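You operate a simulated robot arm through the tools that you are given. There is no shell and no other tool.

You run a simulated robot arm. Do the job below in one go: nothing can be reset, and whatever is moved stays where it is left.

Task
Share out the green packs on the top of the side table. At the end: the pink berry bag from the top of the side table stands where the clear short drip cup stood; the beans green pack from the top of the side table is on the flat yellow box (marked "TOFFEE"); the tofu green pack from the top of the side table is on the flat red box (marked "DATES"); the clear short drip cup is on the brown oat bar carton; whatever was shut is shut again. Leave all else as you found it, and nothing knocked over. Set down upright: short drip cup.

Only the result counts: the job must be done as asked and must still hold three seconds after the hand-in. Knocking over, shifting, dropping, spilling or breaking anything else fails it.

Robot
A 7-joint arm with a two-finger gripper, fixed in place. Base frame: the origin is on the floor under the middle of its stand, x ahead of it, y to its left, z up; the work surface is at about z = 75. Readings come in cm, rad, newtons and seconds.
With the tool pointing down near the work surface it reaches from about 32 to 72 cm from the base axis. Its first joint turns from -1.152 to 1.152 rad. Payload 2.45 kg.
The TCP is the grasp point between the finger pads, 2.6 cm short of the fingertips. In the tool frame z runs along the fingers and y along their closing line. The gripper opens to 9.6 cm; its body begins 6.9 cm behind the TCP.
Orientation is told as [roll, pitch, yaw] about the base's x, y, z axes, in that order, counted from this pose: with the fingers straight down and closing along the base's y, the tool's x points along the base's -x, its y along +y and its z along -z.

Tools
- The arm moves only by the tool step_arm. Its argument "targets" is a list of rows, each an object (a shift or turn left out is 0, a gripper value left out holds the last) with "dp": the shift along the base's x, y, z in units of 20 mm (1.0 is 20 mm), a list of three; "dr": the turn, a rotation vector about the base's x, y, z in units of 6 degrees (1.0 is 6 degrees), a list of three. In form: [{"dp": [x, y, z], "dr": [rx, ry, rz]}, ...]. A call has 1 to 20 rows; each row shifts and turns the commanded pose from where the row before left it. "grip" is the finger opening in m, from 0 to 0.096, set as the call begins (left out, the last holds). A call with a number of a shift or a turn outside -1 to 1 is refused whole. Rows are played at 5 a second. More than 5 cm and 0.15 rad between two rows, or a gripper value outside its range, and nothing of the call is played. Where a pose cannot be reached the arm comes as near as it can. A force on the tool above 40 N (or 10 N above the force at the start of the call, whichever is more), or a blocked arm, ends the call early, and 0.2 s more pass. The fingers move at their own pace (about 5 cm/s each) and stop on an object; they squeeze with about 44 N. The grip force told is the motor's: it shows also when the fingers shut on nothing. Time passes only in rows, and 0.2 s behind the last, so rows that do not move let the fingers close. It gives the time, the measured TCP pose, the force on the tool (base axes), the opening and the grip force at its end, in the units of the frame above (readings bear some noise), with the torque about the TCP (base axes, N m) and any sound that the robot's microphone picked up.
- Cameras (640 x 400 px; columns grow to the right, rows downward): "scene" is fixed at [16.61, -39.97, 140.72]; the picture's right is [0.74, -0.67, 0.00], its down [-0.50, -0.55, -0.66] and it looks along [0.45, 0.49, -0.75] (base axes); focal length 359 px, centre (320, 200). "wrist" rides on the gripper at [8.2, 0.3, -9.8] in the tool frame; the picture's right is [-0.04, 1.00, 0.00], its down [-0.73, -0.03, -0.68] and it looks along [-0.68, -0.03, 0.73] (tool axes); focal length 256 px, centre (320, 200).
- grab_frame(camera): a new picture of that camera. No time passes.
- point_at(camera, pixels): there is no depth. For up to 12 entries [column, row, z] of the newest picture of that camera ("zoom" is the newest enlarged one), the place [x, y] in the base frame at which the ray of that pixel passes the height z, good to about 0.2 cm. No time passes.
- inspect(camera, box): a new picture of the part [left, top, right, bottom] of that camera's present view, enlarged. No time passes.
- sign_off(): hands the job in; it is judged then, once.

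Open the gripper and draw the arm clear of the work before you hand the job in, unless the task says otherwise.

The tools are called by a JSON object that holds its "op" and its "data". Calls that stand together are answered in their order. step_arm: Moves the arm, as the interface text tells. Its arguments: {"type":"object","properties":{"targets":{"type":"array","items":{"type":"object","properties":{"dp":{"type":"array","items":{"type":"number"}},"dr":{"type":"array","items":{"type":"number"}}}}},"grip":{"type":"number"}},"required":["targets"]} The other tools are called the same way: grab_frame (camera) takes a picture; point_at (camera, pixels) gives the place at which the rays of pixels pass given heights; inspect (camera, box) takes an enlarged picture of a part of a camera's view; sign_off () hands the job in.

At the start:

```text
t: 0.0
position: [42.88, 7.65, 101.89]
tcp_rot: [0.0, 0.0, 0.0]
force: [0.3, -0.2, 0.2]
moment: [-0.03, 0.0, -0.03]
grip_width: 9.63
grasp_force: 0.0
```

scene: 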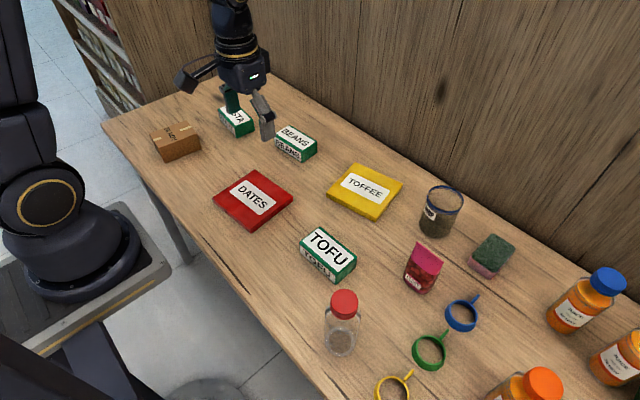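
wrist: 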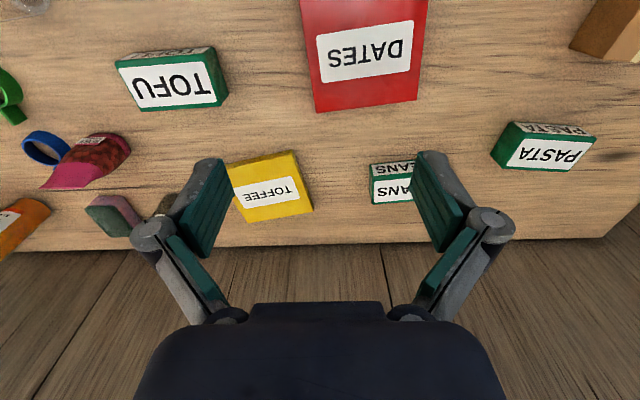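

I start by enlarging parts of the scene view: the cup near (441,210), the berry bag near (423,268), the brown carton near (175,140), and the packs.

{"op": "inspect", "data": {"camera": "scene", "box": [380, 170, 540, 310]}}

{"op": "inspect", "data": {"camera": "scene", "box": [120, 80, 340, 220]}}

{"op": "inspect", "data": {"camera": "scene", "box": [280, 220, 640, 400]}}

```text
2.86 times, centred on (460, 240) of scene
```

zoom: 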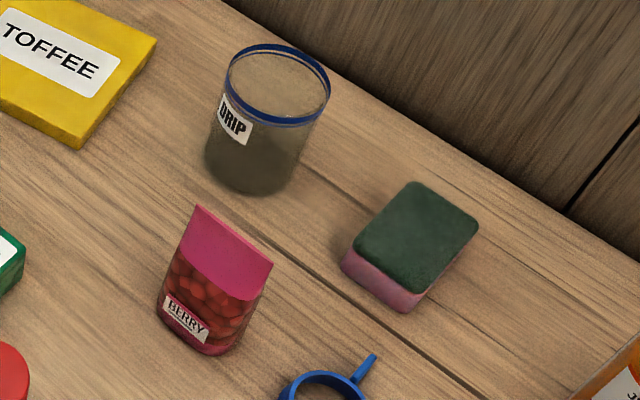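

```text
2.86 times, centred on (230, 150) of scene
```

zoom: 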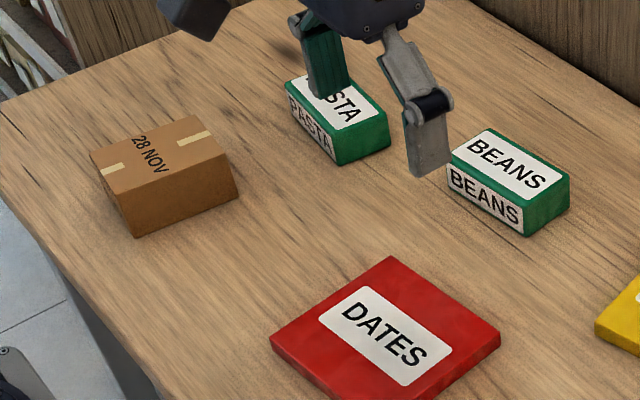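

```text
1.78 times, centred on (460, 310) of scene
```

zoom: 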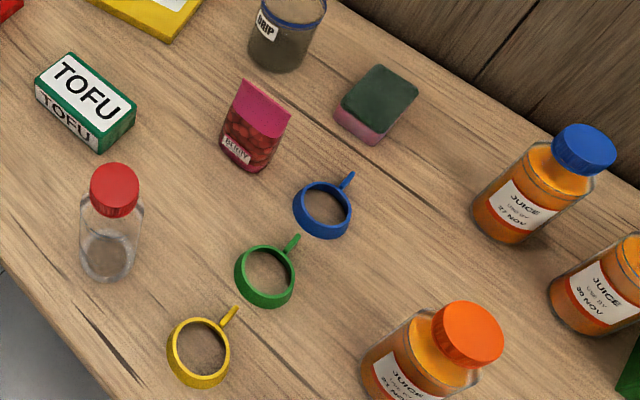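

Next I measure things on the table. I take a new scene frame and read the ground points of the cup base, bag, sponge, packs, boxes and carton.

{"op": "grab_frame", "data": {"camera": "scene"}}

{"op": "point_at", "data": {"camera": "scene", "pixels": [[418, 226, 75], [437, 238, 75], [452, 230, 75], [404, 284, 75], [424, 294, 75], [434, 286, 75], [158, 160, 75], [166, 162, 75], [201, 149, 75], [465, 261, 75], [497, 279, 75], [513, 245, 78]]}}

{"op": "point_at", "data": {"camera": "scene", "pixels": [[213, 199, 77], [253, 231, 77], [293, 200, 77], [256, 170, 77], [328, 193, 77], [378, 221, 77], [403, 181, 77], [352, 164, 77], [300, 257, 75], [330, 285, 75], [355, 269, 75], [303, 163, 75]]}}

```text
taken
```

scene: 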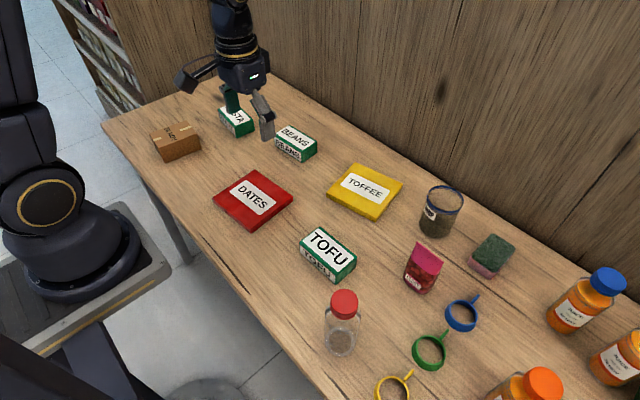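

```text
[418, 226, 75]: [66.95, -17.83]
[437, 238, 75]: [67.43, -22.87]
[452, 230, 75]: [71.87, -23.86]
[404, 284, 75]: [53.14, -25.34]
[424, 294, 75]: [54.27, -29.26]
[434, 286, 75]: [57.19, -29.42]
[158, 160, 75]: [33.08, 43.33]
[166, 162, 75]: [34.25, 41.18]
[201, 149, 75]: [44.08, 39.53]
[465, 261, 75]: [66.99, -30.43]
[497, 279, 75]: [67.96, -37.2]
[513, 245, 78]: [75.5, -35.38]
```

```text
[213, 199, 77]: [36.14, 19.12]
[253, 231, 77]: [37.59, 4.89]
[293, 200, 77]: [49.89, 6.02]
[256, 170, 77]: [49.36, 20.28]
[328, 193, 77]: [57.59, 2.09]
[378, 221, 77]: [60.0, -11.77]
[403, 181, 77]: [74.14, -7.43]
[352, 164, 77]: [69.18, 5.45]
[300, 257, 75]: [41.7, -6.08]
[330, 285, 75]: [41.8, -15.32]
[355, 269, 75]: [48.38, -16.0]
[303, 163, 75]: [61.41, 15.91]
```

Now a tight zoom on the cup and bag to get their sizes and centres.

{"op": "inspect", "data": {"camera": "scene", "box": [400, 175, 480, 245]}}

{"op": "inspect", "data": {"camera": "scene", "box": [390, 230, 470, 300]}}

```text
5.71 times, centred on (440, 210) of scene
```

zoom: 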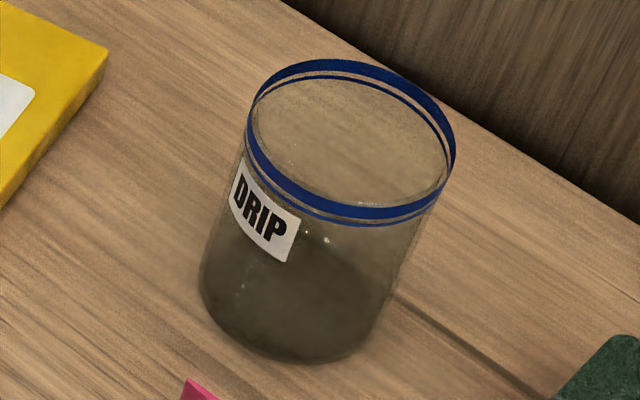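

```text
5.71 times, centred on (430, 265) of scene
```

zoom: 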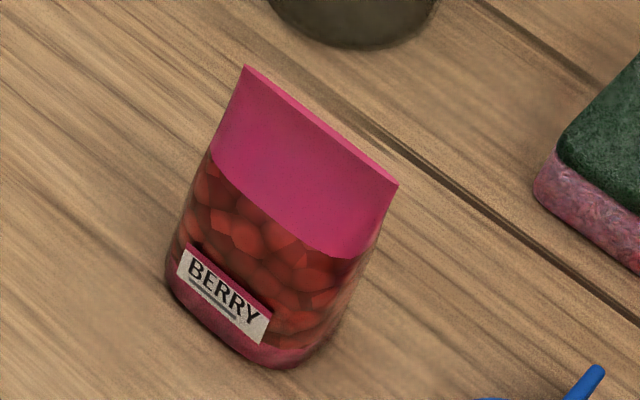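

I check the cup's base centre at about scene px (435.3,226.6) and its rim centre at about (445.4,199.7), at several heights, along with the bag's top and base points.

{"op": "point_at", "data": {"camera": "scene", "pixels": [[435.3, 226.6, 75], [445.4, 199.7, 80], [445.4, 199.7, 82], [445.4, 199.7, 84], [445.4, 199.7, 86], [419, 223.5, 75], [451, 229, 75], [436.5, 238.5, 75]]}}

{"op": "point_at", "data": {"camera": "zoom", "pixels": [[245, 66, 84], [398, 184, 84], [245, 66, 82], [398, 184, 82], [245, 66, 86], [398, 184, 86], [168, 285, 75], [275, 367, 75], [320, 350, 75], [225, 345, 75], [250, 300, 75]]}}

```text
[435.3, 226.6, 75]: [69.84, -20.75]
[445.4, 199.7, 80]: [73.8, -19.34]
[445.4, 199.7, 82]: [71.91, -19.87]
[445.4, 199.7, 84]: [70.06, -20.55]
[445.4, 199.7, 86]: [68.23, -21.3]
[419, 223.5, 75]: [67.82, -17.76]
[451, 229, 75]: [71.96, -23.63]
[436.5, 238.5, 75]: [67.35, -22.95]
```

```text
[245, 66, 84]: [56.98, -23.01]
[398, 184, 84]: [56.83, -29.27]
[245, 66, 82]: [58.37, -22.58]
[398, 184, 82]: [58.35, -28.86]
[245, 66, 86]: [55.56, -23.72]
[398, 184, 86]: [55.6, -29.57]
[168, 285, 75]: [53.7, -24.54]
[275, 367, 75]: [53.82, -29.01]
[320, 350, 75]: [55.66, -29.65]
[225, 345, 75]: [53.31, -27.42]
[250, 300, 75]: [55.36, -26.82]
```

The cup's centre is near (69.9,-20.7) with its rim at z≈84, which puts it about 73 cm out at the edge of reach. I move above that side with a slight outward tilt and a yaw towards the cup, staying high.

{"op": "step_arm", "data": {"targets": [{"dp": [0.7, -0.9, 0], "dr": [0, -0.3, 0]}, {"dp": [0.7, -0.9, 0], "dr": [0, -0.3, 0]}, {"dp": [0.7, -0.9, 0], "dr": [0, -0.3, 0]}, {"dp": [0.7, -0.9, 0], "dr": [0, -0.3, 0]}, {"dp": [0.7, -0.9, 0], "dr": [0, -0.3, 0]}, {"dp": [0.7, -0.9, 0], "dr": [0, -0.3, 0]}, {"dp": [0.7, -0.9, 0], "dr": [0, -0.2, 0]}, {"dp": [0.7, -0.9, -0.2], "dr": [0, 0, -0.5]}, {"dp": [0.7, -0.9, -0.2], "dr": [0, 0, -0.5]}, {"dp": [0.7, -0.9, -0.2], "dr": [0, 0, -0.5]}, {"dp": [0.7, -0.9, -0.2], "dr": [0, 0, -0.5]}, {"dp": [0.7, -0.9, -0.2], "dr": [0, 0, -0.5]}, {"dp": [0.7, -0.9, -0.2], "dr": [0, 0, -0.25]}], "grip": 0.096}}

{"op": "grab_frame", "data": {"camera": "wrist"}}

{"op": "grab_frame", "data": {"camera": "scene"}}

```text
t: 2.8
position: [60.97, -15.87, 99.42]
tcp_rot: [0.0, -0.21, -0.289]
force: [-0.6, -0.4, 0.4]
moment: [0.02, 0.01, -0.01]
grip_width: 9.62
grasp_force: 0.1
```

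```text
taken
```

wrist: 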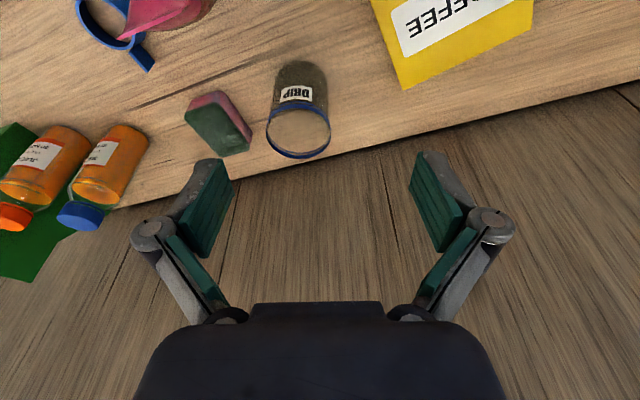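

```text
taken
```

scene: 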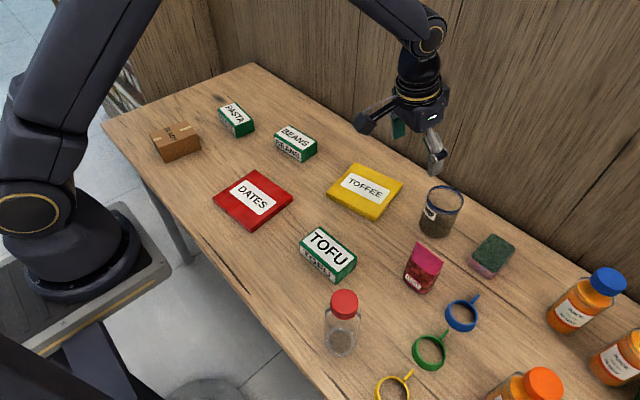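

The packs are now all visible. I zoom into the carton/packs region to measure, and check the wall line behind the cup.

{"op": "point_at", "data": {"camera": "scene", "pixels": [[468, 186, 75], [500, 205, 75], [430, 164, 75], [255, 65, 75]]}}

{"op": "point_at", "data": {"camera": "wrist", "pixels": [[299, 63, 75], [298, 133, 84], [298, 133, 83], [267, 130, 84], [330, 128, 84], [300, 109, 84], [300, 158, 84], [224, 157, 75], [252, 137, 75], [350, 150, 75]]}}

{"op": "inspect", "data": {"camera": "wrist", "box": [240, 40, 360, 180]}}

{"op": "inspect", "data": {"camera": "scene", "box": [140, 110, 220, 170]}}

```text
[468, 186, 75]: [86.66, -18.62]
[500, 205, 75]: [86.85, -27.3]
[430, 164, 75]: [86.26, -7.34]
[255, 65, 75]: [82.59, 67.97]
```

```text
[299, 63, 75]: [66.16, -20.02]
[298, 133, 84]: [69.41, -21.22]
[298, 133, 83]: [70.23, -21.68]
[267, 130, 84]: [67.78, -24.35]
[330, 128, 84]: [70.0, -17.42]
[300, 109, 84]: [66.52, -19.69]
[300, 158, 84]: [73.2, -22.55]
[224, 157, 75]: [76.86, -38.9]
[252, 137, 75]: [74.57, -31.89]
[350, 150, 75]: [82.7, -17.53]
```

```text
2.86 times, centred on (300, 110) of wrist
```

zoom: 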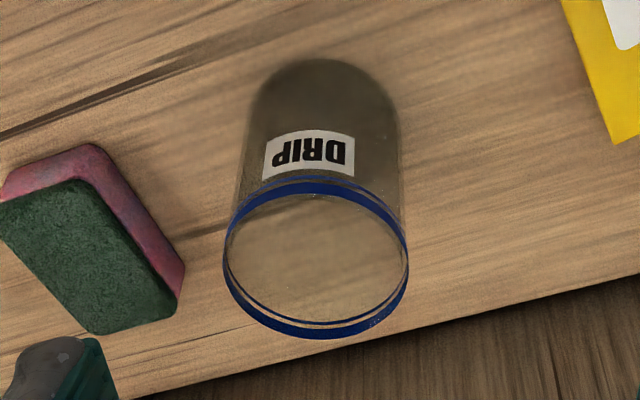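

```text
6.67 times, centred on (180, 140) of scene
```

zoom: 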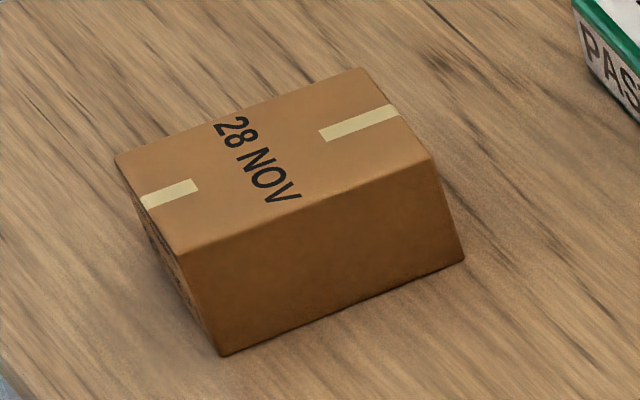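

The cup's centre agrees across views at about (69.6,-20.9). I measure the carton corners from its zoom (top corners near (115,158), (360,68), (430,158), (180,255); bottom corners near (222,355), (465,260)).

{"op": "point_at", "data": {"camera": "zoom", "pixels": [[222, 355, 75], [465, 260, 75], [180, 255, 80], [430, 158, 80], [115, 158, 80], [360, 68, 80], [180, 255, 81], [430, 158, 81], [115, 158, 81], [360, 68, 81], [180, 255, 79], [430, 158, 79]]}}

{"op": "inspect", "data": {"camera": "scene", "box": [200, 90, 330, 170]}}

```text
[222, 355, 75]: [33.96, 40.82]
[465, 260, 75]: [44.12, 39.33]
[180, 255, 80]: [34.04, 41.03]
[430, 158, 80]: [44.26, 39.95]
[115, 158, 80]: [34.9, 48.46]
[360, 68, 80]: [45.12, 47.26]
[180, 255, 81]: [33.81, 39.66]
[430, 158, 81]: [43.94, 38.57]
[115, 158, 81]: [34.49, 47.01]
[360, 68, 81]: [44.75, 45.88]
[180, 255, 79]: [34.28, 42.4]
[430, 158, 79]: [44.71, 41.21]
```

```text
4.92 times, centred on (265, 130) of scene
```

zoom: 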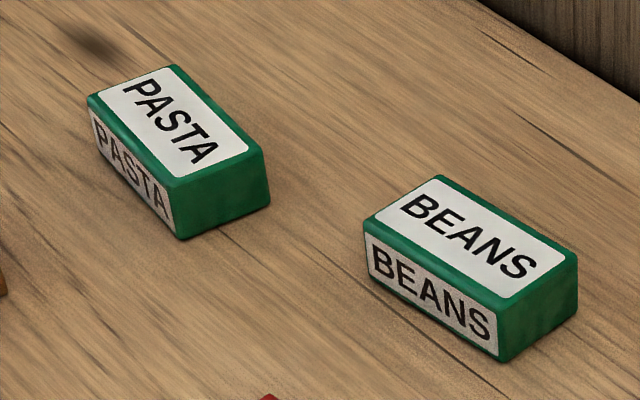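

Now the beans and pasta pack corners from this zoom, and then a zoom on the tofu pack.

{"op": "point_at", "data": {"camera": "zoom", "pixels": [[503, 362, 75], [577, 314, 75], [370, 272, 75], [500, 302, 79], [578, 258, 79], [365, 221, 79], [440, 177, 79], [500, 302, 80], [578, 258, 80], [365, 221, 80], [440, 177, 80]]}}

{"op": "inspect", "data": {"camera": "scene", "box": [280, 215, 380, 295]}}

```text
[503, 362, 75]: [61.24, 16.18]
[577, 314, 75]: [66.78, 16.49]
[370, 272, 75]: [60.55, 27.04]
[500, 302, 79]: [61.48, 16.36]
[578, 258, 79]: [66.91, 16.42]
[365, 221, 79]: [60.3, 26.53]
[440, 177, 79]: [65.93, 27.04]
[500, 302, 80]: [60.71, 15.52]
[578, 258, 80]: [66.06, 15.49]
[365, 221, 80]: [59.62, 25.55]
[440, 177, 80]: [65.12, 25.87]
```

```text
5.00 times, centred on (330, 255) of scene
```

zoom: 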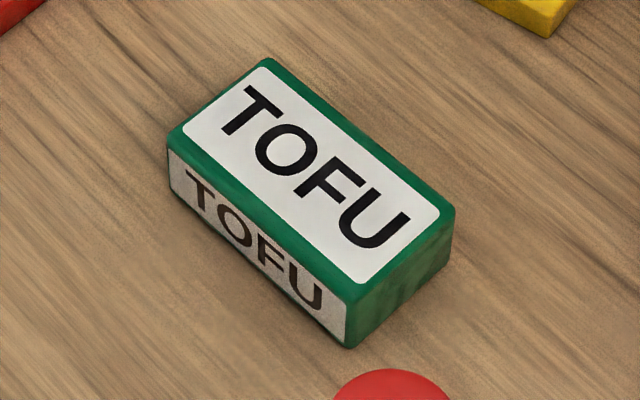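

Now the tofu pack's corners, then zooms of the two flat boxes.

{"op": "point_at", "data": {"camera": "zoom", "pixels": [[349, 348, 75], [447, 266, 75], [171, 190, 75], [345, 298, 79.2], [454, 212, 79.2], [169, 138, 79.2], [268, 60, 79.2]]}}

{"op": "inspect", "data": {"camera": "scene", "box": [315, 150, 415, 230]}}

```text
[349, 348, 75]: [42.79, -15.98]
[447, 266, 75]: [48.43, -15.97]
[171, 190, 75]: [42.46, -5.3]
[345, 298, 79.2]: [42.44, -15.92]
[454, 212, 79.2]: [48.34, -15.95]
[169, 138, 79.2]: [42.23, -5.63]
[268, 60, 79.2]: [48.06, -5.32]
```

```text
5.00 times, centred on (365, 190) of scene
```

zoom: 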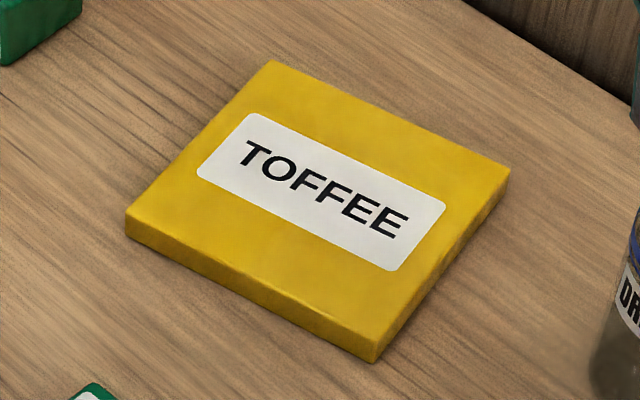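

Yellow box corners next (top near (127,215), (372,343), (510,168), (270,62); bottom near (127,236), (374,363)), then the red box.

{"op": "point_at", "data": {"camera": "zoom", "pixels": [[127, 236, 75], [374, 363, 75], [511, 186, 75], [127, 217, 76.8], [373, 342, 76.8], [511, 169, 76.8], [270, 61, 76.8]]}}

{"op": "inspect", "data": {"camera": "scene", "box": [203, 162, 303, 242]}}

```text
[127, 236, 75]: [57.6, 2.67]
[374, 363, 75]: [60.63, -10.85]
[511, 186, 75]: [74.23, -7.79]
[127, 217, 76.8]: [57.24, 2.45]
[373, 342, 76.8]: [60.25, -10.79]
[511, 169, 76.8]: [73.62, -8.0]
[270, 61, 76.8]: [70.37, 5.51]
```

```text
5.00 times, centred on (253, 202) of scene
```

zoom: 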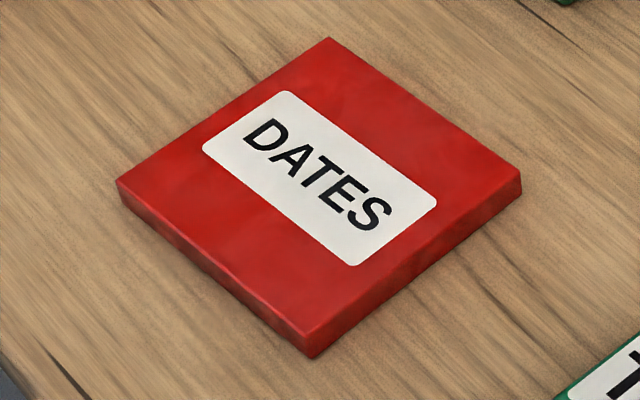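

Red box corners now.

{"op": "point_at", "data": {"camera": "zoom", "pixels": [[118, 203, 75], [312, 358, 75], [522, 196, 75], [118, 184, 76.8], [312, 337, 76.8], [522, 178, 76.8], [330, 38, 76.8]]}}

```text
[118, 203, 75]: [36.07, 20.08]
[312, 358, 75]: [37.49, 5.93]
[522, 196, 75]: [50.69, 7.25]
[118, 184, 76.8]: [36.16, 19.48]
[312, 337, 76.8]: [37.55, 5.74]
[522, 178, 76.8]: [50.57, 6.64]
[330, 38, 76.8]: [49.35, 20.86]
```

Carton centre is about (39.5,44.0) with its top at z≈80.2; yellow box centre (65.4,-2.7), red box centre (43.4,13.2). Now I line up on the approach axis above the cup.

{"op": "step_arm", "data": {"targets": [{"dp": [0.73, -0.52, -0.65]}, {"dp": [0.73, -0.52, -0.65]}, {"dp": [0.73, -0.52, -0.65]}, {"dp": [0.73, -0.53, -0.66]}, {}]}}

{"op": "grab_frame", "data": {"camera": "wrist"}}

{"op": "grab_frame", "data": {"camera": "scene"}}

```text
t: 4.0
position: [66.95, -20.12, 94.28]
tcp_rot: [0.001, -0.21, -0.288]
force: [-0.8, -0.7, 0.5]
moment: [-0.03, -0.01, 0.03]
grip_width: 9.58
grasp_force: 0.1
```

```text
taken
```

wrist: 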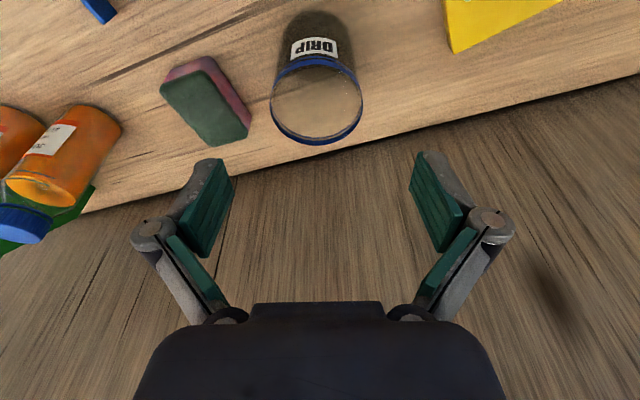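

```text
taken
```

scene: 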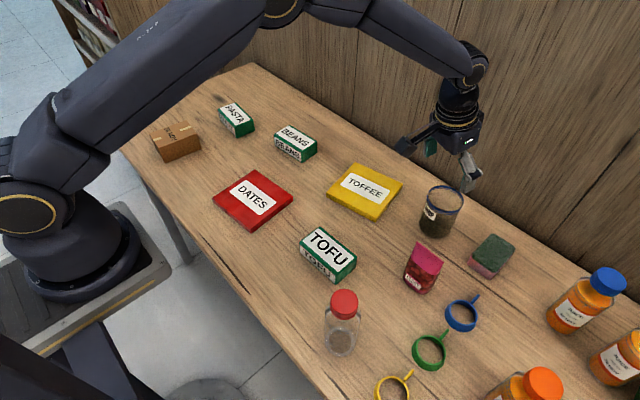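

The cup rim spans columns 271–363, nearly centred between the fingers. I refine its centre from this closer view.

{"op": "inspect", "data": {"camera": "wrist", "box": [250, 0, 390, 160]}}

{"op": "point_at", "data": {"camera": "wrist", "pixels": [[317, 100, 84], [271, 97, 84], [363, 97, 84], [316, 145, 84], [317, 58, 84], [318, 10, 75], [277, 40, 75], [353, 40, 75]]}}

```text
2.50 times, centred on (320, 80) of wrist
```

zoom: 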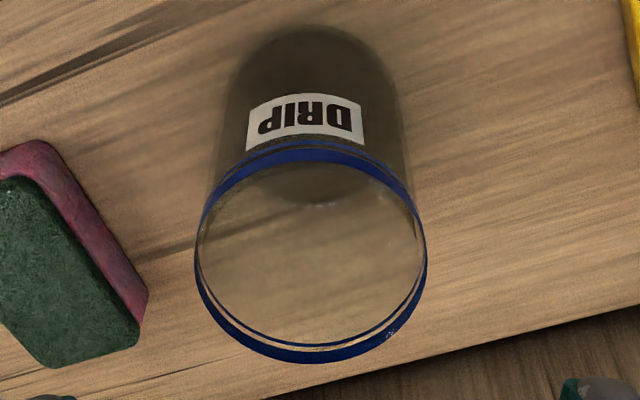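

```text
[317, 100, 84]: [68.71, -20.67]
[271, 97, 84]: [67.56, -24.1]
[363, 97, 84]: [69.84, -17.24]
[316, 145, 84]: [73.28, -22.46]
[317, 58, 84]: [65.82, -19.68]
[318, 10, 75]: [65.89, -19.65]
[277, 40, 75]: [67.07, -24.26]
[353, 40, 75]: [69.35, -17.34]
```

The cup's centre is confirmed at about (69.5,-20.9). I descend along the tool axis to z≈80.5 with open fingers.

{"op": "step_arm", "data": {"targets": [{"dp": [0.106, -0.033, -0.58]}, {"dp": [0.106, -0.033, -0.58]}, {"dp": [0.106, -0.033, -0.58]}, {"dp": [0.106, -0.033, -0.58]}, {"dp": [0.106, -0.033, -0.58]}, {"dp": [0.106, -0.033, -0.58]}, {"dp": [0.106, -0.033, -0.58]}, {"dp": [0.106, -0.033, -0.58]}, {}]}}

{"op": "grab_frame", "data": {"camera": "wrist"}}

{"op": "grab_frame", "data": {"camera": "scene"}}

```text
t: 6.0
position: [68.6, -20.57, 85.12]
tcp_rot: [-0.001, -0.209, -0.287]
force: [0.2, -0.9, -0.7]
moment: [0.0, 0.01, 0.03]
grip_width: 9.58
grasp_force: 0.0
```

```text
taken
```

wrist: 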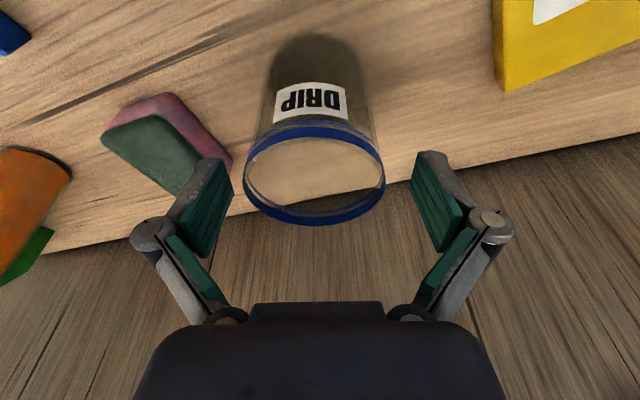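

```text
taken
```

scene: 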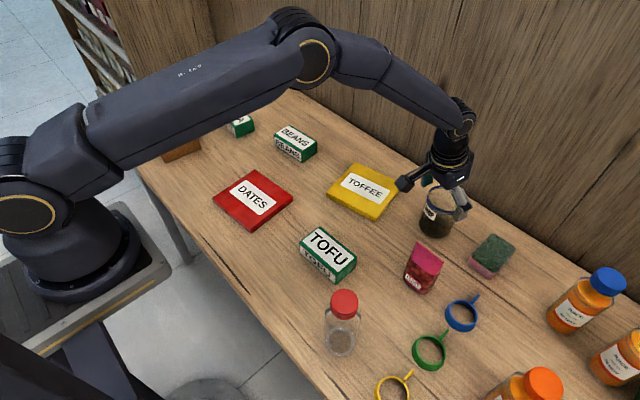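

The rim appears centred at about column 314, and I check its lateral offset before going further down.

{"op": "point_at", "data": {"camera": "wrist", "pixels": [[244, 165, 84], [385, 165, 84], [314, 226, 84], [314, 124, 84], [320, 200, 84]]}}

{"op": "inspect", "data": {"camera": "wrist", "box": [220, 90, 430, 260]}}

```text
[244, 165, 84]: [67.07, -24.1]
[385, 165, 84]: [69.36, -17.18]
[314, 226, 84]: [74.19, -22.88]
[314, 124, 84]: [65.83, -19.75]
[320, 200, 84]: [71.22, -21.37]
```

```text
2.35 times, centred on (325, 175) of wrist
```

zoom: 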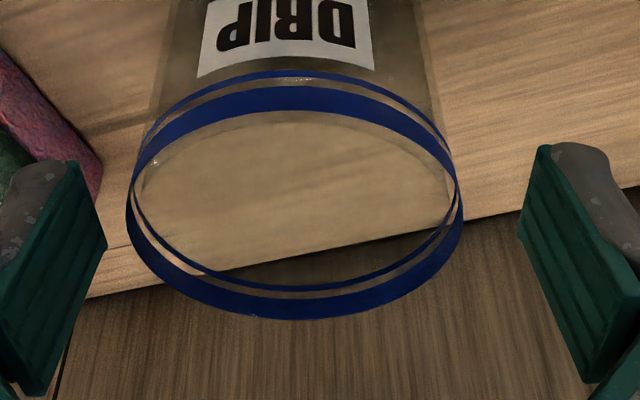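

The cup sits about 0.2 cm to the -y side of the finger centre; I correct that while going down the last 4.6 cm.

{"op": "step_arm", "data": {"targets": [{"dp": [0.094, -0.06, -0.46]}, {"dp": [0.094, -0.05, -0.46]}, {"dp": [0.094, -0.05, -0.46]}, {"dp": [0.094, -0.05, -0.46]}, {"dp": [0.094, -0.05, -0.46]}, {}]}}

{"op": "grab_frame", "data": {"camera": "wrist"}}

{"op": "inspect", "data": {"camera": "scene", "box": [380, 120, 520, 260]}}

```text
t: 7.4
position: [69.49, -21.11, 80.4]
tcp_rot: [0.001, -0.21, -0.288]
force: [-0.1, -0.4, 0.0]
moment: [0.04, 0.01, 0.01]
grip_width: 9.62
grasp_force: 0.0
```

```text
taken
```

wrist: 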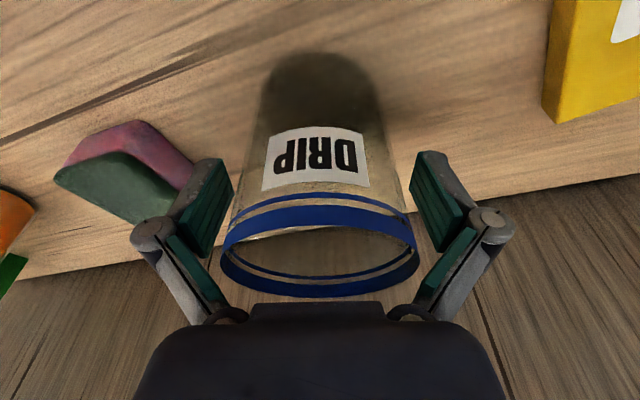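

```text
2.86 times, centred on (450, 190) of scene
```

zoom: 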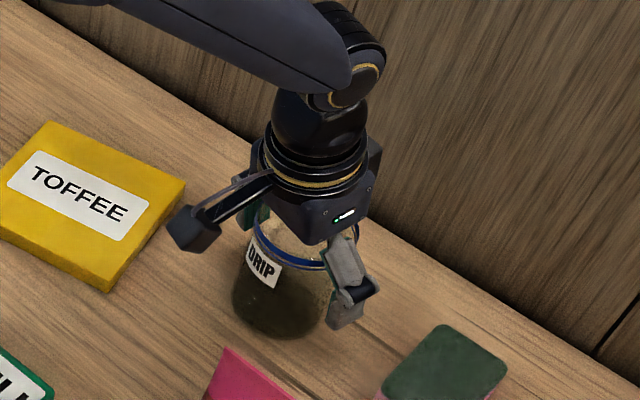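

The fingers straddle the cup evenly and the body clears the rim. I close on it, giving time to settle.

{"op": "step_arm", "data": {"targets": [{}, {}, {}, {}, {}, {}], "grip": 0.06}}

{"op": "grab_frame", "data": {"camera": "wrist"}}

```text
t: 8.8
position: [69.54, -21.06, 80.55]
tcp_rot: [0.0, -0.211, -0.289]
force: [-5.8, 2.2, 23.7]
moment: [0.11, 0.32, -0.02]
grip_width: 7.65
grasp_force: 43.9
```

```text
taken
```

wrist: 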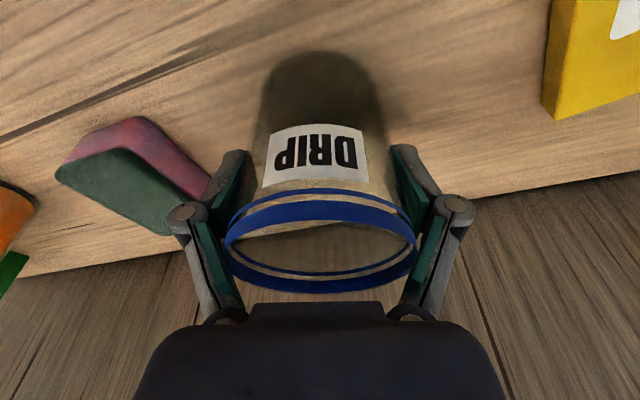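

The grip holds at 7.65 cm with 43.9 N. I lift the cup slowly straight up.

{"op": "step_arm", "data": {"targets": [{"dp": [0, 0, 0.1]}, {"dp": [0, 0, 0.15]}, {"dp": [0, 0, 0.2]}, {"dp": [0, 0, 0.3]}, {"dp": [0, 0, 0.4]}, {"dp": [0, 0, 0.5]}, {"dp": [-0.1, 0.05, 0.5]}, {"dp": [-0.1, 0.05, 0.5]}, {"dp": [-0.2, 0.1, 0.5]}, {"dp": [-0.2, 0.1, 0.5]}, {"dp": [-0.2, 0.1, 0.5]}, {"dp": [-0.2, 0.1, 0.5]}, {"dp": [-0.2, 0.1, 0.5]}, {"dp": [-0.1, 0.1, 0.4]}, {"dp": [0, 0, 0.3]}, {"dp": [0, 0, 0.1]}]}}

{"op": "grab_frame", "data": {"camera": "wrist"}}

{"op": "grab_frame", "data": {"camera": "scene"}}

```text
t: 12.2
position: [66.97, -19.74, 92.3]
tcp_rot: [0.001, -0.208, -0.289]
force: [-0.3, 0.2, -0.7]
moment: [-0.04, 0.0, -0.01]
grip_width: 7.16
grasp_force: 43.8
```

```text
taken
```

wrist: 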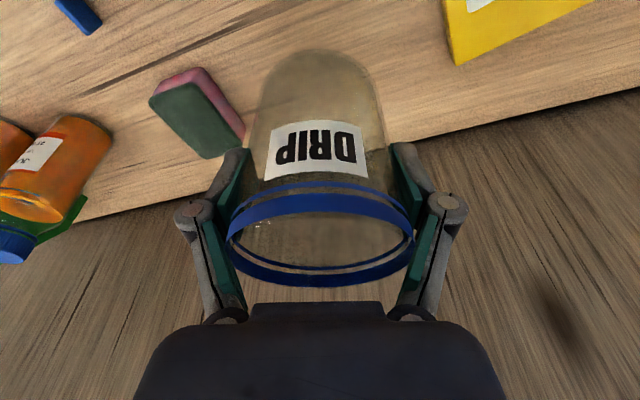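

```text
taken
```

scene: 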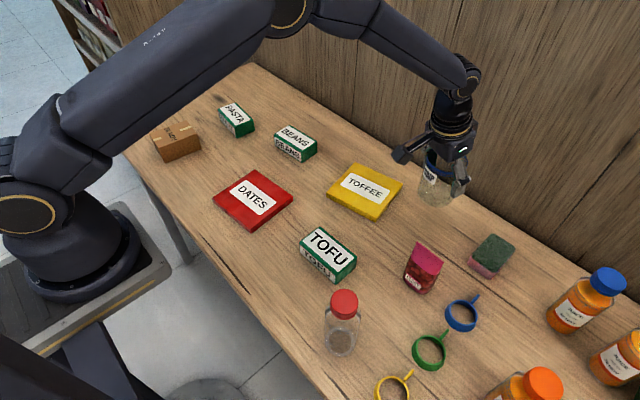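

The grip width changed from 7.65 to 7.16 cm, so I check how the cup sits in the fingers before carrying it.

{"op": "inspect", "data": {"camera": "scene", "box": [390, 130, 490, 220]}}

{"op": "inspect", "data": {"camera": "wrist", "box": [200, 30, 440, 310]}}

```text
4.44 times, centred on (440, 175) of scene
```

zoom: 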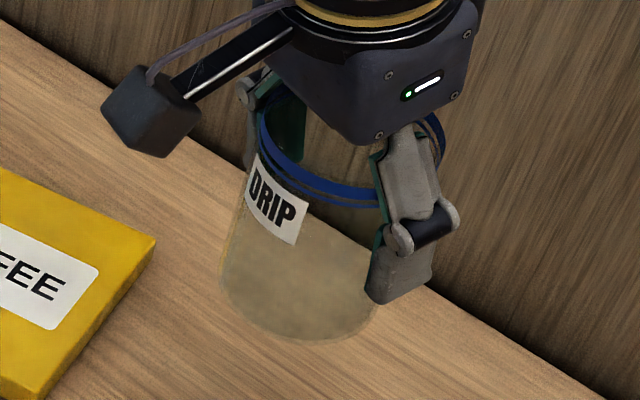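

```text
1.43 times, centred on (320, 170) of wrist
```

zoom: 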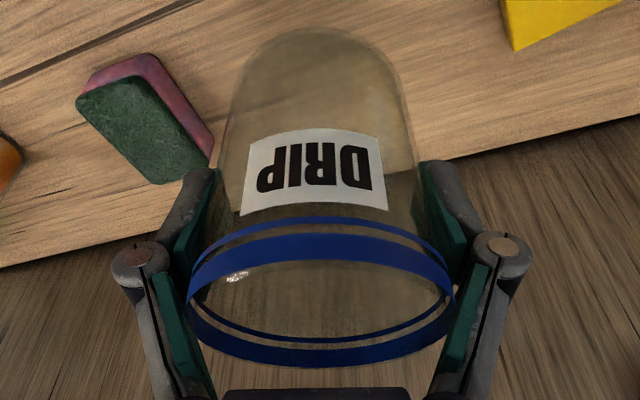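

The cup hangs upright and firmly held. I carry it at z≈92 towards the carton, turning the yaw along with the arm so the tilt stays outward.

{"op": "step_arm", "data": {"targets": [{"dp": [-0.08, 0.18, 0], "dr": [0, 0, 0.06]}, {"dp": [-0.15, 0.35, 0], "dr": [0, 0, 0.12]}, {"dp": [-0.23, 0.53, 0], "dr": [0, 0, 0.18]}, {"dp": [-0.23, 0.53, 0], "dr": [0, 0, 0.18]}, {"dp": [-0.23, 0.53, 0], "dr": [0, 0, 0.18]}, {"dp": [-0.23, 0.53, 0], "dr": [0, 0, 0.18]}, {"dp": [-0.23, 0.53, 0], "dr": [0, 0, 0.18]}, {"dp": [-0.23, 0.53, 0], "dr": [0, 0, 0.18]}, {"dp": [-0.23, 0.53, 0], "dr": [0, 0, 0.18]}, {"dp": [-0.23, 0.53, 0], "dr": [0, 0, 0.18]}, {"dp": [-0.23, 0.53, 0], "dr": [0, 0, 0.18]}, {"dp": [-0.23, 0.53, 0], "dr": [0, 0, 0.18]}, {"dp": [-0.23, 0.53, 0], "dr": [0, 0, 0.18]}, {"dp": [-0.23, 0.53, 0], "dr": [0, 0, 0.18]}, {"dp": [-0.23, 0.53, 0], "dr": [0, 0, 0.18]}, {"dp": [-0.23, 0.53, 0], "dr": [0, 0, 0.18]}, {"dp": [-0.23, 0.53, 0], "dr": [0, 0, 0.18]}, {"dp": [-0.23, 0.53, 0], "dr": [0, 0, 0.18]}, {"dp": [-0.23, 0.53, 0], "dr": [0, 0, 0.18]}, {"dp": [-0.15, 0.35, 0], "dr": [0, 0, 0.12]}]}}

{"op": "grab_frame", "data": {"camera": "wrist"}}

{"op": "grab_frame", "data": {"camera": "scene"}}

```text
t: 16.4
position: [58.38, 0.13, 92.41]
tcp_rot: [0.0, -0.208, 0.065]
force: [0.0, -0.3, 0.2]
moment: [-0.02, 0.04, 0.02]
grip_width: 7.11
grasp_force: 43.4
```

```text
taken
```

wrist: 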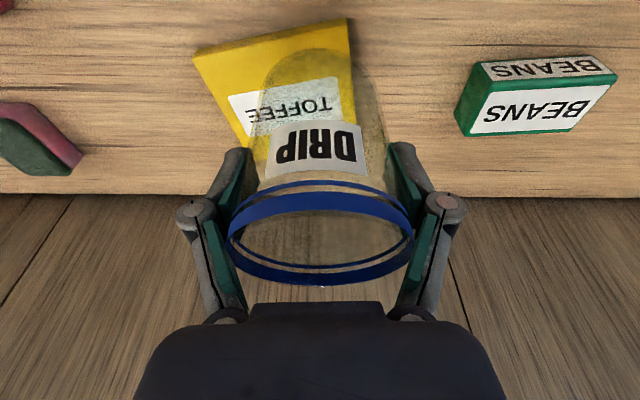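

```text
taken
```

scene: 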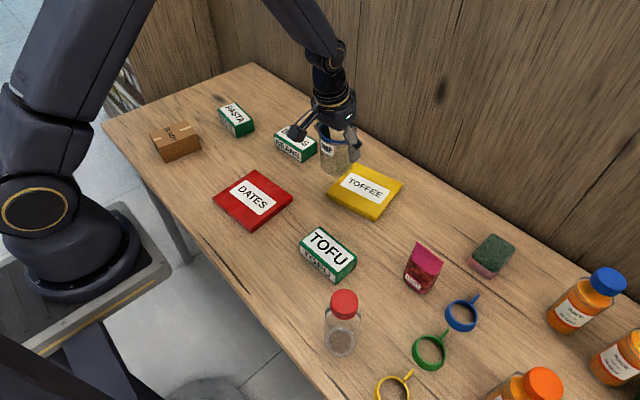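

The cup stays put in the fingers. I carry on to the carton in two more stretches.

{"op": "step_arm", "data": {"targets": [{"dp": [-0.12, 0.27, 0], "dr": [0, 0, 0.1]}, {"dp": [-0.24, 0.55, 0], "dr": [0, 0, 0.185]}, {"dp": [-0.24, 0.55, 0], "dr": [0, 0, 0.185]}, {"dp": [-0.24, 0.55, 0], "dr": [0, 0, 0.185]}, {"dp": [-0.24, 0.55, 0], "dr": [0, 0, 0.185]}, {"dp": [-0.24, 0.55, 0], "dr": [0, 0, 0.185]}, {"dp": [-0.24, 0.55, 0], "dr": [0, 0, 0.185]}, {"dp": [-0.24, 0.55, 0], "dr": [0, 0, 0.185]}, {"dp": [-0.24, 0.55, 0], "dr": [0, 0, 0.185]}, {"dp": [-0.24, 0.55, 0], "dr": [0, 0, 0.185]}, {"dp": [-0.24, 0.55, 0], "dr": [0, 0, 0.185]}, {"dp": [-0.24, 0.55, 0], "dr": [0, 0, 0.185]}, {"dp": [-0.24, 0.55, 0], "dr": [0, 0, 0.185]}, {"dp": [-0.24, 0.55, 0], "dr": [0, 0, 0.185]}, {"dp": [-0.24, 0.55, 0], "dr": [0, 0, 0.185]}, {"dp": [-0.24, 0.55, 0], "dr": [0, 0, 0.185]}, {"dp": [-0.24, 0.55, 0], "dr": [0, 0, 0.185]}, {"dp": [-0.24, 0.55, 0], "dr": [0, 0, 0.185]}, {"dp": [-0.24, 0.55, 0], "dr": [0, 0, 0.185]}, {"dp": [-0.24, 0.55, 0], "dr": [0, 0, 0.185]}]}}

{"op": "step_arm", "data": {"targets": [{"dp": [-0.24, 0.55, 0], "dr": [0, 0, 0.185]}, {"dp": [-0.24, 0.55, 0], "dr": [0, 0, 0.185]}, {"dp": [-0.24, 0.55, 0], "dr": [0, 0, 0.185]}, {"dp": [-0.24, 0.55, 0], "dr": [0, 0, 0.185]}, {"dp": [-0.24, 0.55, 0], "dr": [0, 0, 0.185]}, {"dp": [-0.24, 0.55, 0], "dr": [0, 0, 0.185]}, {"dp": [-0.24, 0.55, 0], "dr": [0, 0, 0.185]}, {"dp": [-0.24, 0.55, 0], "dr": [0, 0, 0.185]}, {"dp": [-0.24, 0.55, 0], "dr": [0, 0, 0.185]}, {"dp": [-0.24, 0.55, 0], "dr": [0, 0, 0.185]}, {"dp": [-0.24, 0.55, 0], "dr": [0, 0, 0.185]}, {"dp": [-0.24, 0.55, 0], "dr": [0, 0, 0.185]}, {"dp": [-0.24, 0.55, 0], "dr": [0, 0, 0.185]}, {"dp": [-0.24, 0.55, 0], "dr": [0, 0, 0.185]}, {"dp": [-0.24, 0.55, 0], "dr": [0, 0, 0.185]}, {"dp": [-0.24, 0.55, 0], "dr": [0, 0, 0.185]}, {"dp": [-0.24, 0.55, 0], "dr": [0, 0, 0.185]}, {"dp": [-0.24, 0.55, 0], "dr": [0, 0, 0.185]}, {"dp": [-0.12, 0.3, 0], "dr": [0, 0, 0.1]}, {}]}}

{"op": "grab_frame", "data": {"camera": "wrist"}}

{"op": "grab_frame", "data": {"camera": "scene"}}

```text
t: 20.6
position: [48.81, 21.61, 92.34]
tcp_rot: [0.0, -0.211, 0.444]
force: [0.0, 0.0, -1.5]
moment: [0.0, 0.02, -0.03]
grip_width: 7.08
grasp_force: 43.8
```

```text
t: 24.8
position: [40.09, 42.05, 92.35]
tcp_rot: [-0.001, -0.21, 0.802]
force: [-0.2, -0.1, -1.6]
moment: [0.02, -0.04, 0.01]
grip_width: 7.04
grasp_force: 44.7
```

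```text
taken
```

wrist: 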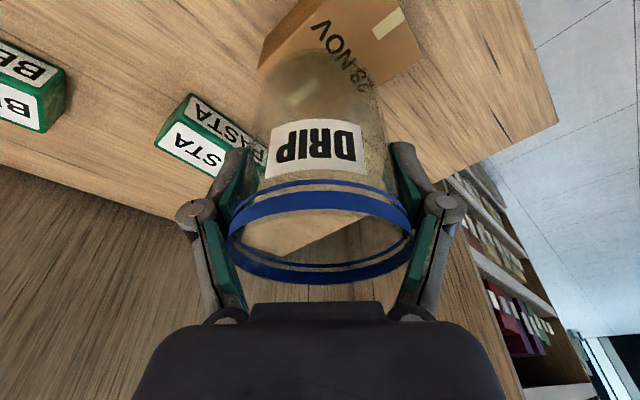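

```text
taken
```

scene: 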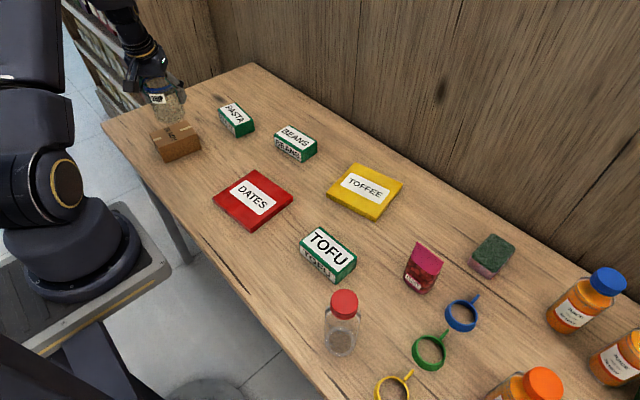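

The cup is above the carton region. I locate its rim centre in the wrist view (columns 228–412, rows 181–284) at an estimated height of about 95.7.

{"op": "point_at", "data": {"camera": "wrist", "pixels": [[320, 181, 95.7], [320, 284, 95.7], [228, 240, 95.7], [412, 240, 95.7], [320, 181, 95.9], [320, 284, 95.9], [313, 48, 86.6], [313, 48, 86.2], [258, 80, 86.4], [372, 80, 86.4]]}}

{"op": "inspect", "data": {"camera": "scene", "box": [110, 40, 230, 170]}}

{"op": "inspect", "data": {"camera": "wrist", "box": [220, 0, 440, 180]}}

```text
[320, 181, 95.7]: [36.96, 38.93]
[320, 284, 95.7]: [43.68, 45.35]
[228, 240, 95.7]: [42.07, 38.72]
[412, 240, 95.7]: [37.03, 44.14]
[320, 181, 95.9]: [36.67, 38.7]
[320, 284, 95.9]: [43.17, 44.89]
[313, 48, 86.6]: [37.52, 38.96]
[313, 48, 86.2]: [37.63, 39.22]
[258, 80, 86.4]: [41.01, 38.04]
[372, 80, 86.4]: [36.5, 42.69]
```

```text
3.08 times, centred on (170, 105) of scene
```

zoom: 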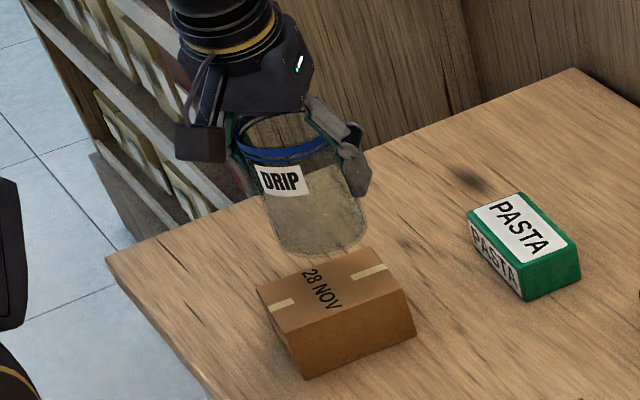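

```text
2.22 times, centred on (330, 90) of wrist
```

zoom: 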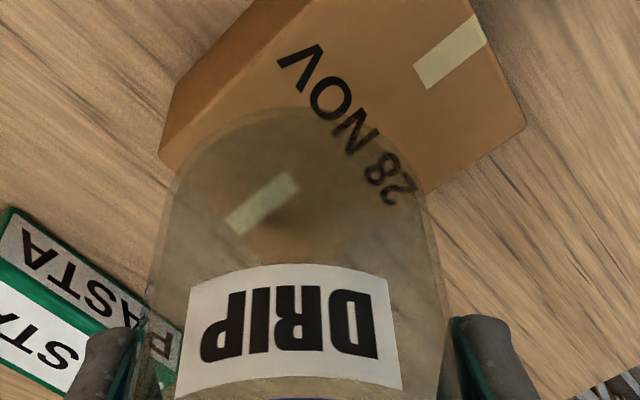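

The cup's centre coincides with the TCP, so it is upright and centred. I re-measure the carton's top corners from a fresh scene zoom before setting down.

{"op": "inspect", "data": {"camera": "scene", "box": [140, 105, 220, 165]}}

{"op": "point_at", "data": {"camera": "zoom", "pixels": [[117, 158, 80.2], [182, 255, 80.2], [430, 158, 80.2], [360, 68, 80.2]]}}

```text
6.67 times, centred on (180, 135) of scene
```

zoom: 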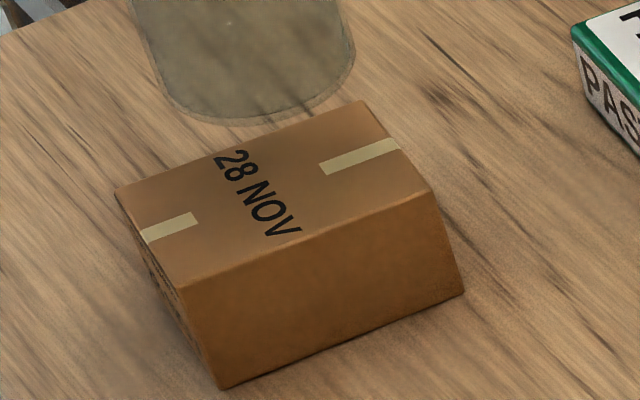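

```text
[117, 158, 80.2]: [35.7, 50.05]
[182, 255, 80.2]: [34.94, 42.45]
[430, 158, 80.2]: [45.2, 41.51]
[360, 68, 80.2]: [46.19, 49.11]
```

This zoom is centred differently, so I reread the corners at (116,191), (180,288), (432,191), (362,101) and the base corner at (221,388).

{"op": "point_at", "data": {"camera": "zoom", "pixels": [[116, 191, 80.2], [180, 288, 80.2], [432, 191, 80.2], [362, 101, 80.2], [221, 388, 75], [464, 292, 75]]}}

```text
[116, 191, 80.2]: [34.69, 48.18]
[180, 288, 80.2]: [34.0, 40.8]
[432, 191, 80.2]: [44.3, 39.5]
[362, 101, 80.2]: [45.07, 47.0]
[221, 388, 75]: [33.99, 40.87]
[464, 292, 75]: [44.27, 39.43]
```

Carton centre (39.5,43.9), top z≈80.2. I shift over it and lower to just above contact.

{"op": "step_arm", "data": {"targets": [{"dp": [-0.15, 0.46, 0]}, {"dp": [-0.15, 0.46, 0]}, {"dp": [0, 0, -0.3]}, {"dp": [0, 0, -0.4]}, {"dp": [0, 0, -0.4]}, {"dp": [0, 0, -0.4]}, {"dp": [0, 0, -0.4]}, {"dp": [0, 0, -0.3]}, {"dp": [0, 0, -0.2]}, {"dp": [0, 0, -0.2]}, {"dp": [0, 0, -0.1]}, {}]}}

{"op": "inspect", "data": {"camera": "scene", "box": [120, 60, 220, 170]}}

{"op": "grab_frame", "data": {"camera": "wrist"}}

```text
t: 27.4
position: [39.41, 43.7, 86.98]
tcp_rot: [-0.001, -0.21, 0.801]
force: [-0.3, -0.1, -0.8]
moment: [0.01, 0.01, 0.0]
grip_width: 7.08
grasp_force: 44.1
```

```text
3.64 times, centred on (170, 115) of scene
```

zoom: 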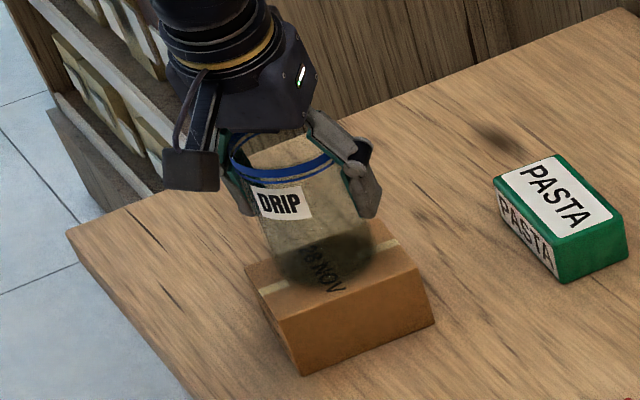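

```text
taken
```

wrist: 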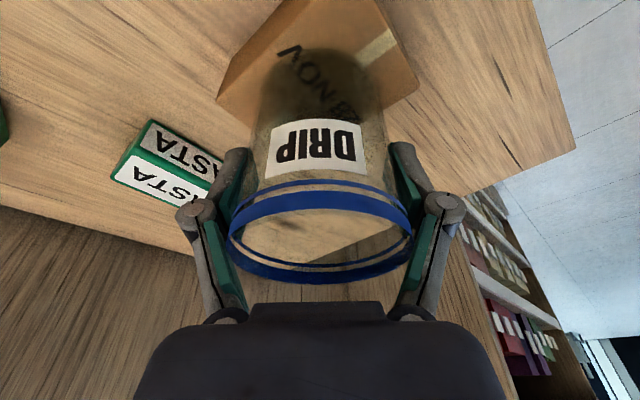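

The cup's shadow falls squarely on the carton. I lower in 1 mm steps while watching the force.

{"op": "step_arm", "data": {"targets": [{"dp": [0, 0, -0.1]}, {"dp": [0, 0, -0.1]}, {"dp": [0, 0, -0.05]}, {"dp": [0, 0, -0.05]}, {"dp": [0, 0, -0.05]}]}}

```text
t: 28.6
position: [39.67, 43.91, 86.52]
tcp_rot: [0.001, -0.216, 0.801]
force: [-0.4, -0.4, 6.8]
moment: [0.05, -0.19, -0.02]
grip_width: 7.07
grasp_force: 43.6
stopped in row 5: the force on the tool passed its limit at 42 N (the readings are from after the stop); the commanded pose is now the measured one
```

Contact was made at z≈86.5. I look at how the cup sits on the carton before releasing.

{"op": "inspect", "data": {"camera": "scene", "box": [120, 60, 220, 170]}}

{"op": "grab_frame", "data": {"camera": "wrist"}}

```text
3.64 times, centred on (170, 115) of scene
```

zoom: 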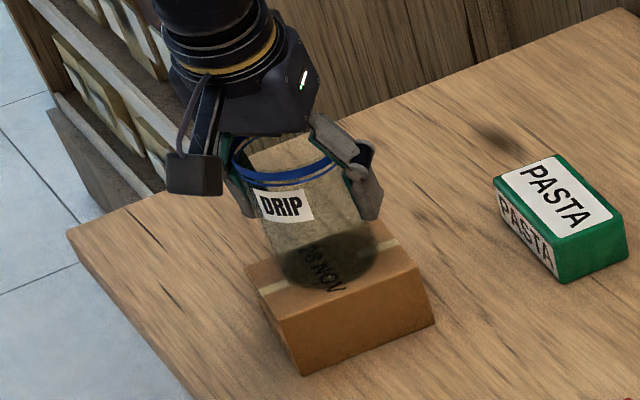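

```text
taken
```

wrist: 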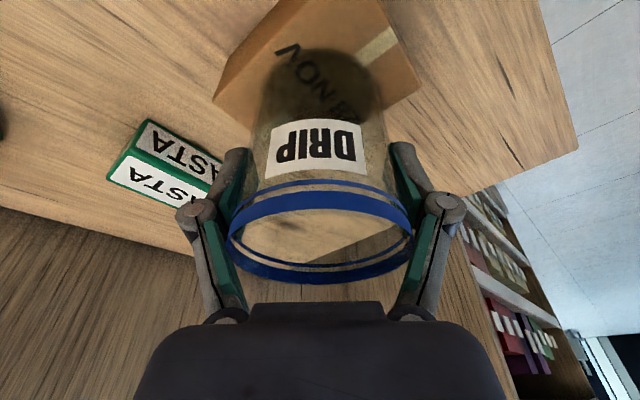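

I check the cup's base centre (zoom (329,260)) and rim centre (zoom (284,165)) for position and tilt.

{"op": "inspect", "data": {"camera": "scene", "box": [140, 85, 210, 145]}}

{"op": "point_at", "data": {"camera": "wrist", "pixels": [[320, 181, 89.4], [320, 283, 89.4], [228, 238, 89.4], [412, 238, 89.4], [318, 50, 80.2], [260, 90, 80.2], [380, 90, 80.2]]}}

```text
6.67 times, centred on (175, 115) of scene
```

zoom: 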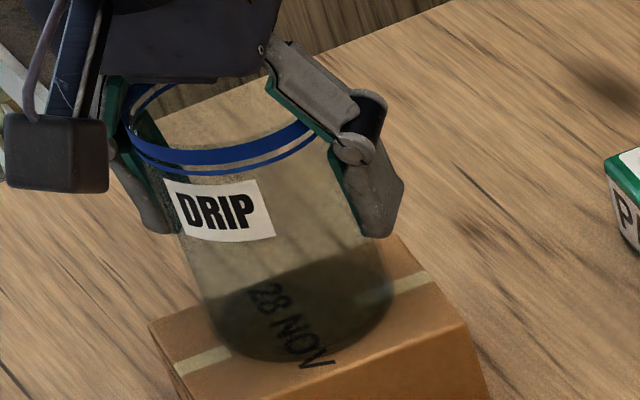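

```text
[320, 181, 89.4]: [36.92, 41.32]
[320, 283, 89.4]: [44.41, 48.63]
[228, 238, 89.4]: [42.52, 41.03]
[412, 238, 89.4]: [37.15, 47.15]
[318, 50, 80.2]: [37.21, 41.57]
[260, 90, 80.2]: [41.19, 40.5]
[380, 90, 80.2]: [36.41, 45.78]
```

The cup's base is centred on the carton (about (39.8,44.2)) and resting on it. I open the fingers.

{"op": "step_arm", "data": {"targets": [{}, {}, {}, {}, {}], "grip": 0.096}}

{"op": "grab_frame", "data": {"camera": "wrist"}}

{"op": "inspect", "data": {"camera": "scene", "box": [130, 70, 220, 150]}}

```text
t: 29.8
position: [39.62, 43.89, 86.49]
tcp_rot: [-0.001, -0.214, 0.801]
force: [0.2, -0.1, -0.3]
moment: [0.01, -0.01, -0.02]
grip_width: 9.59
grasp_force: 0.0
```

```text
taken
```

wrist: 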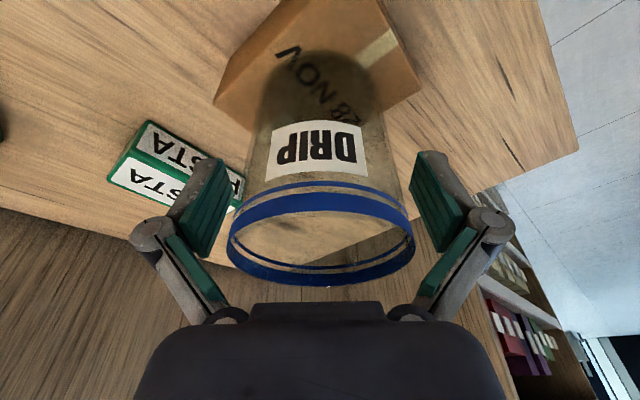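

```text
5.00 times, centred on (175, 110) of scene
```

zoom: 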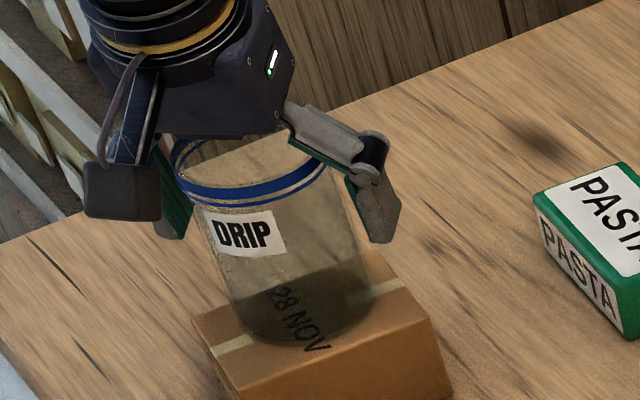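

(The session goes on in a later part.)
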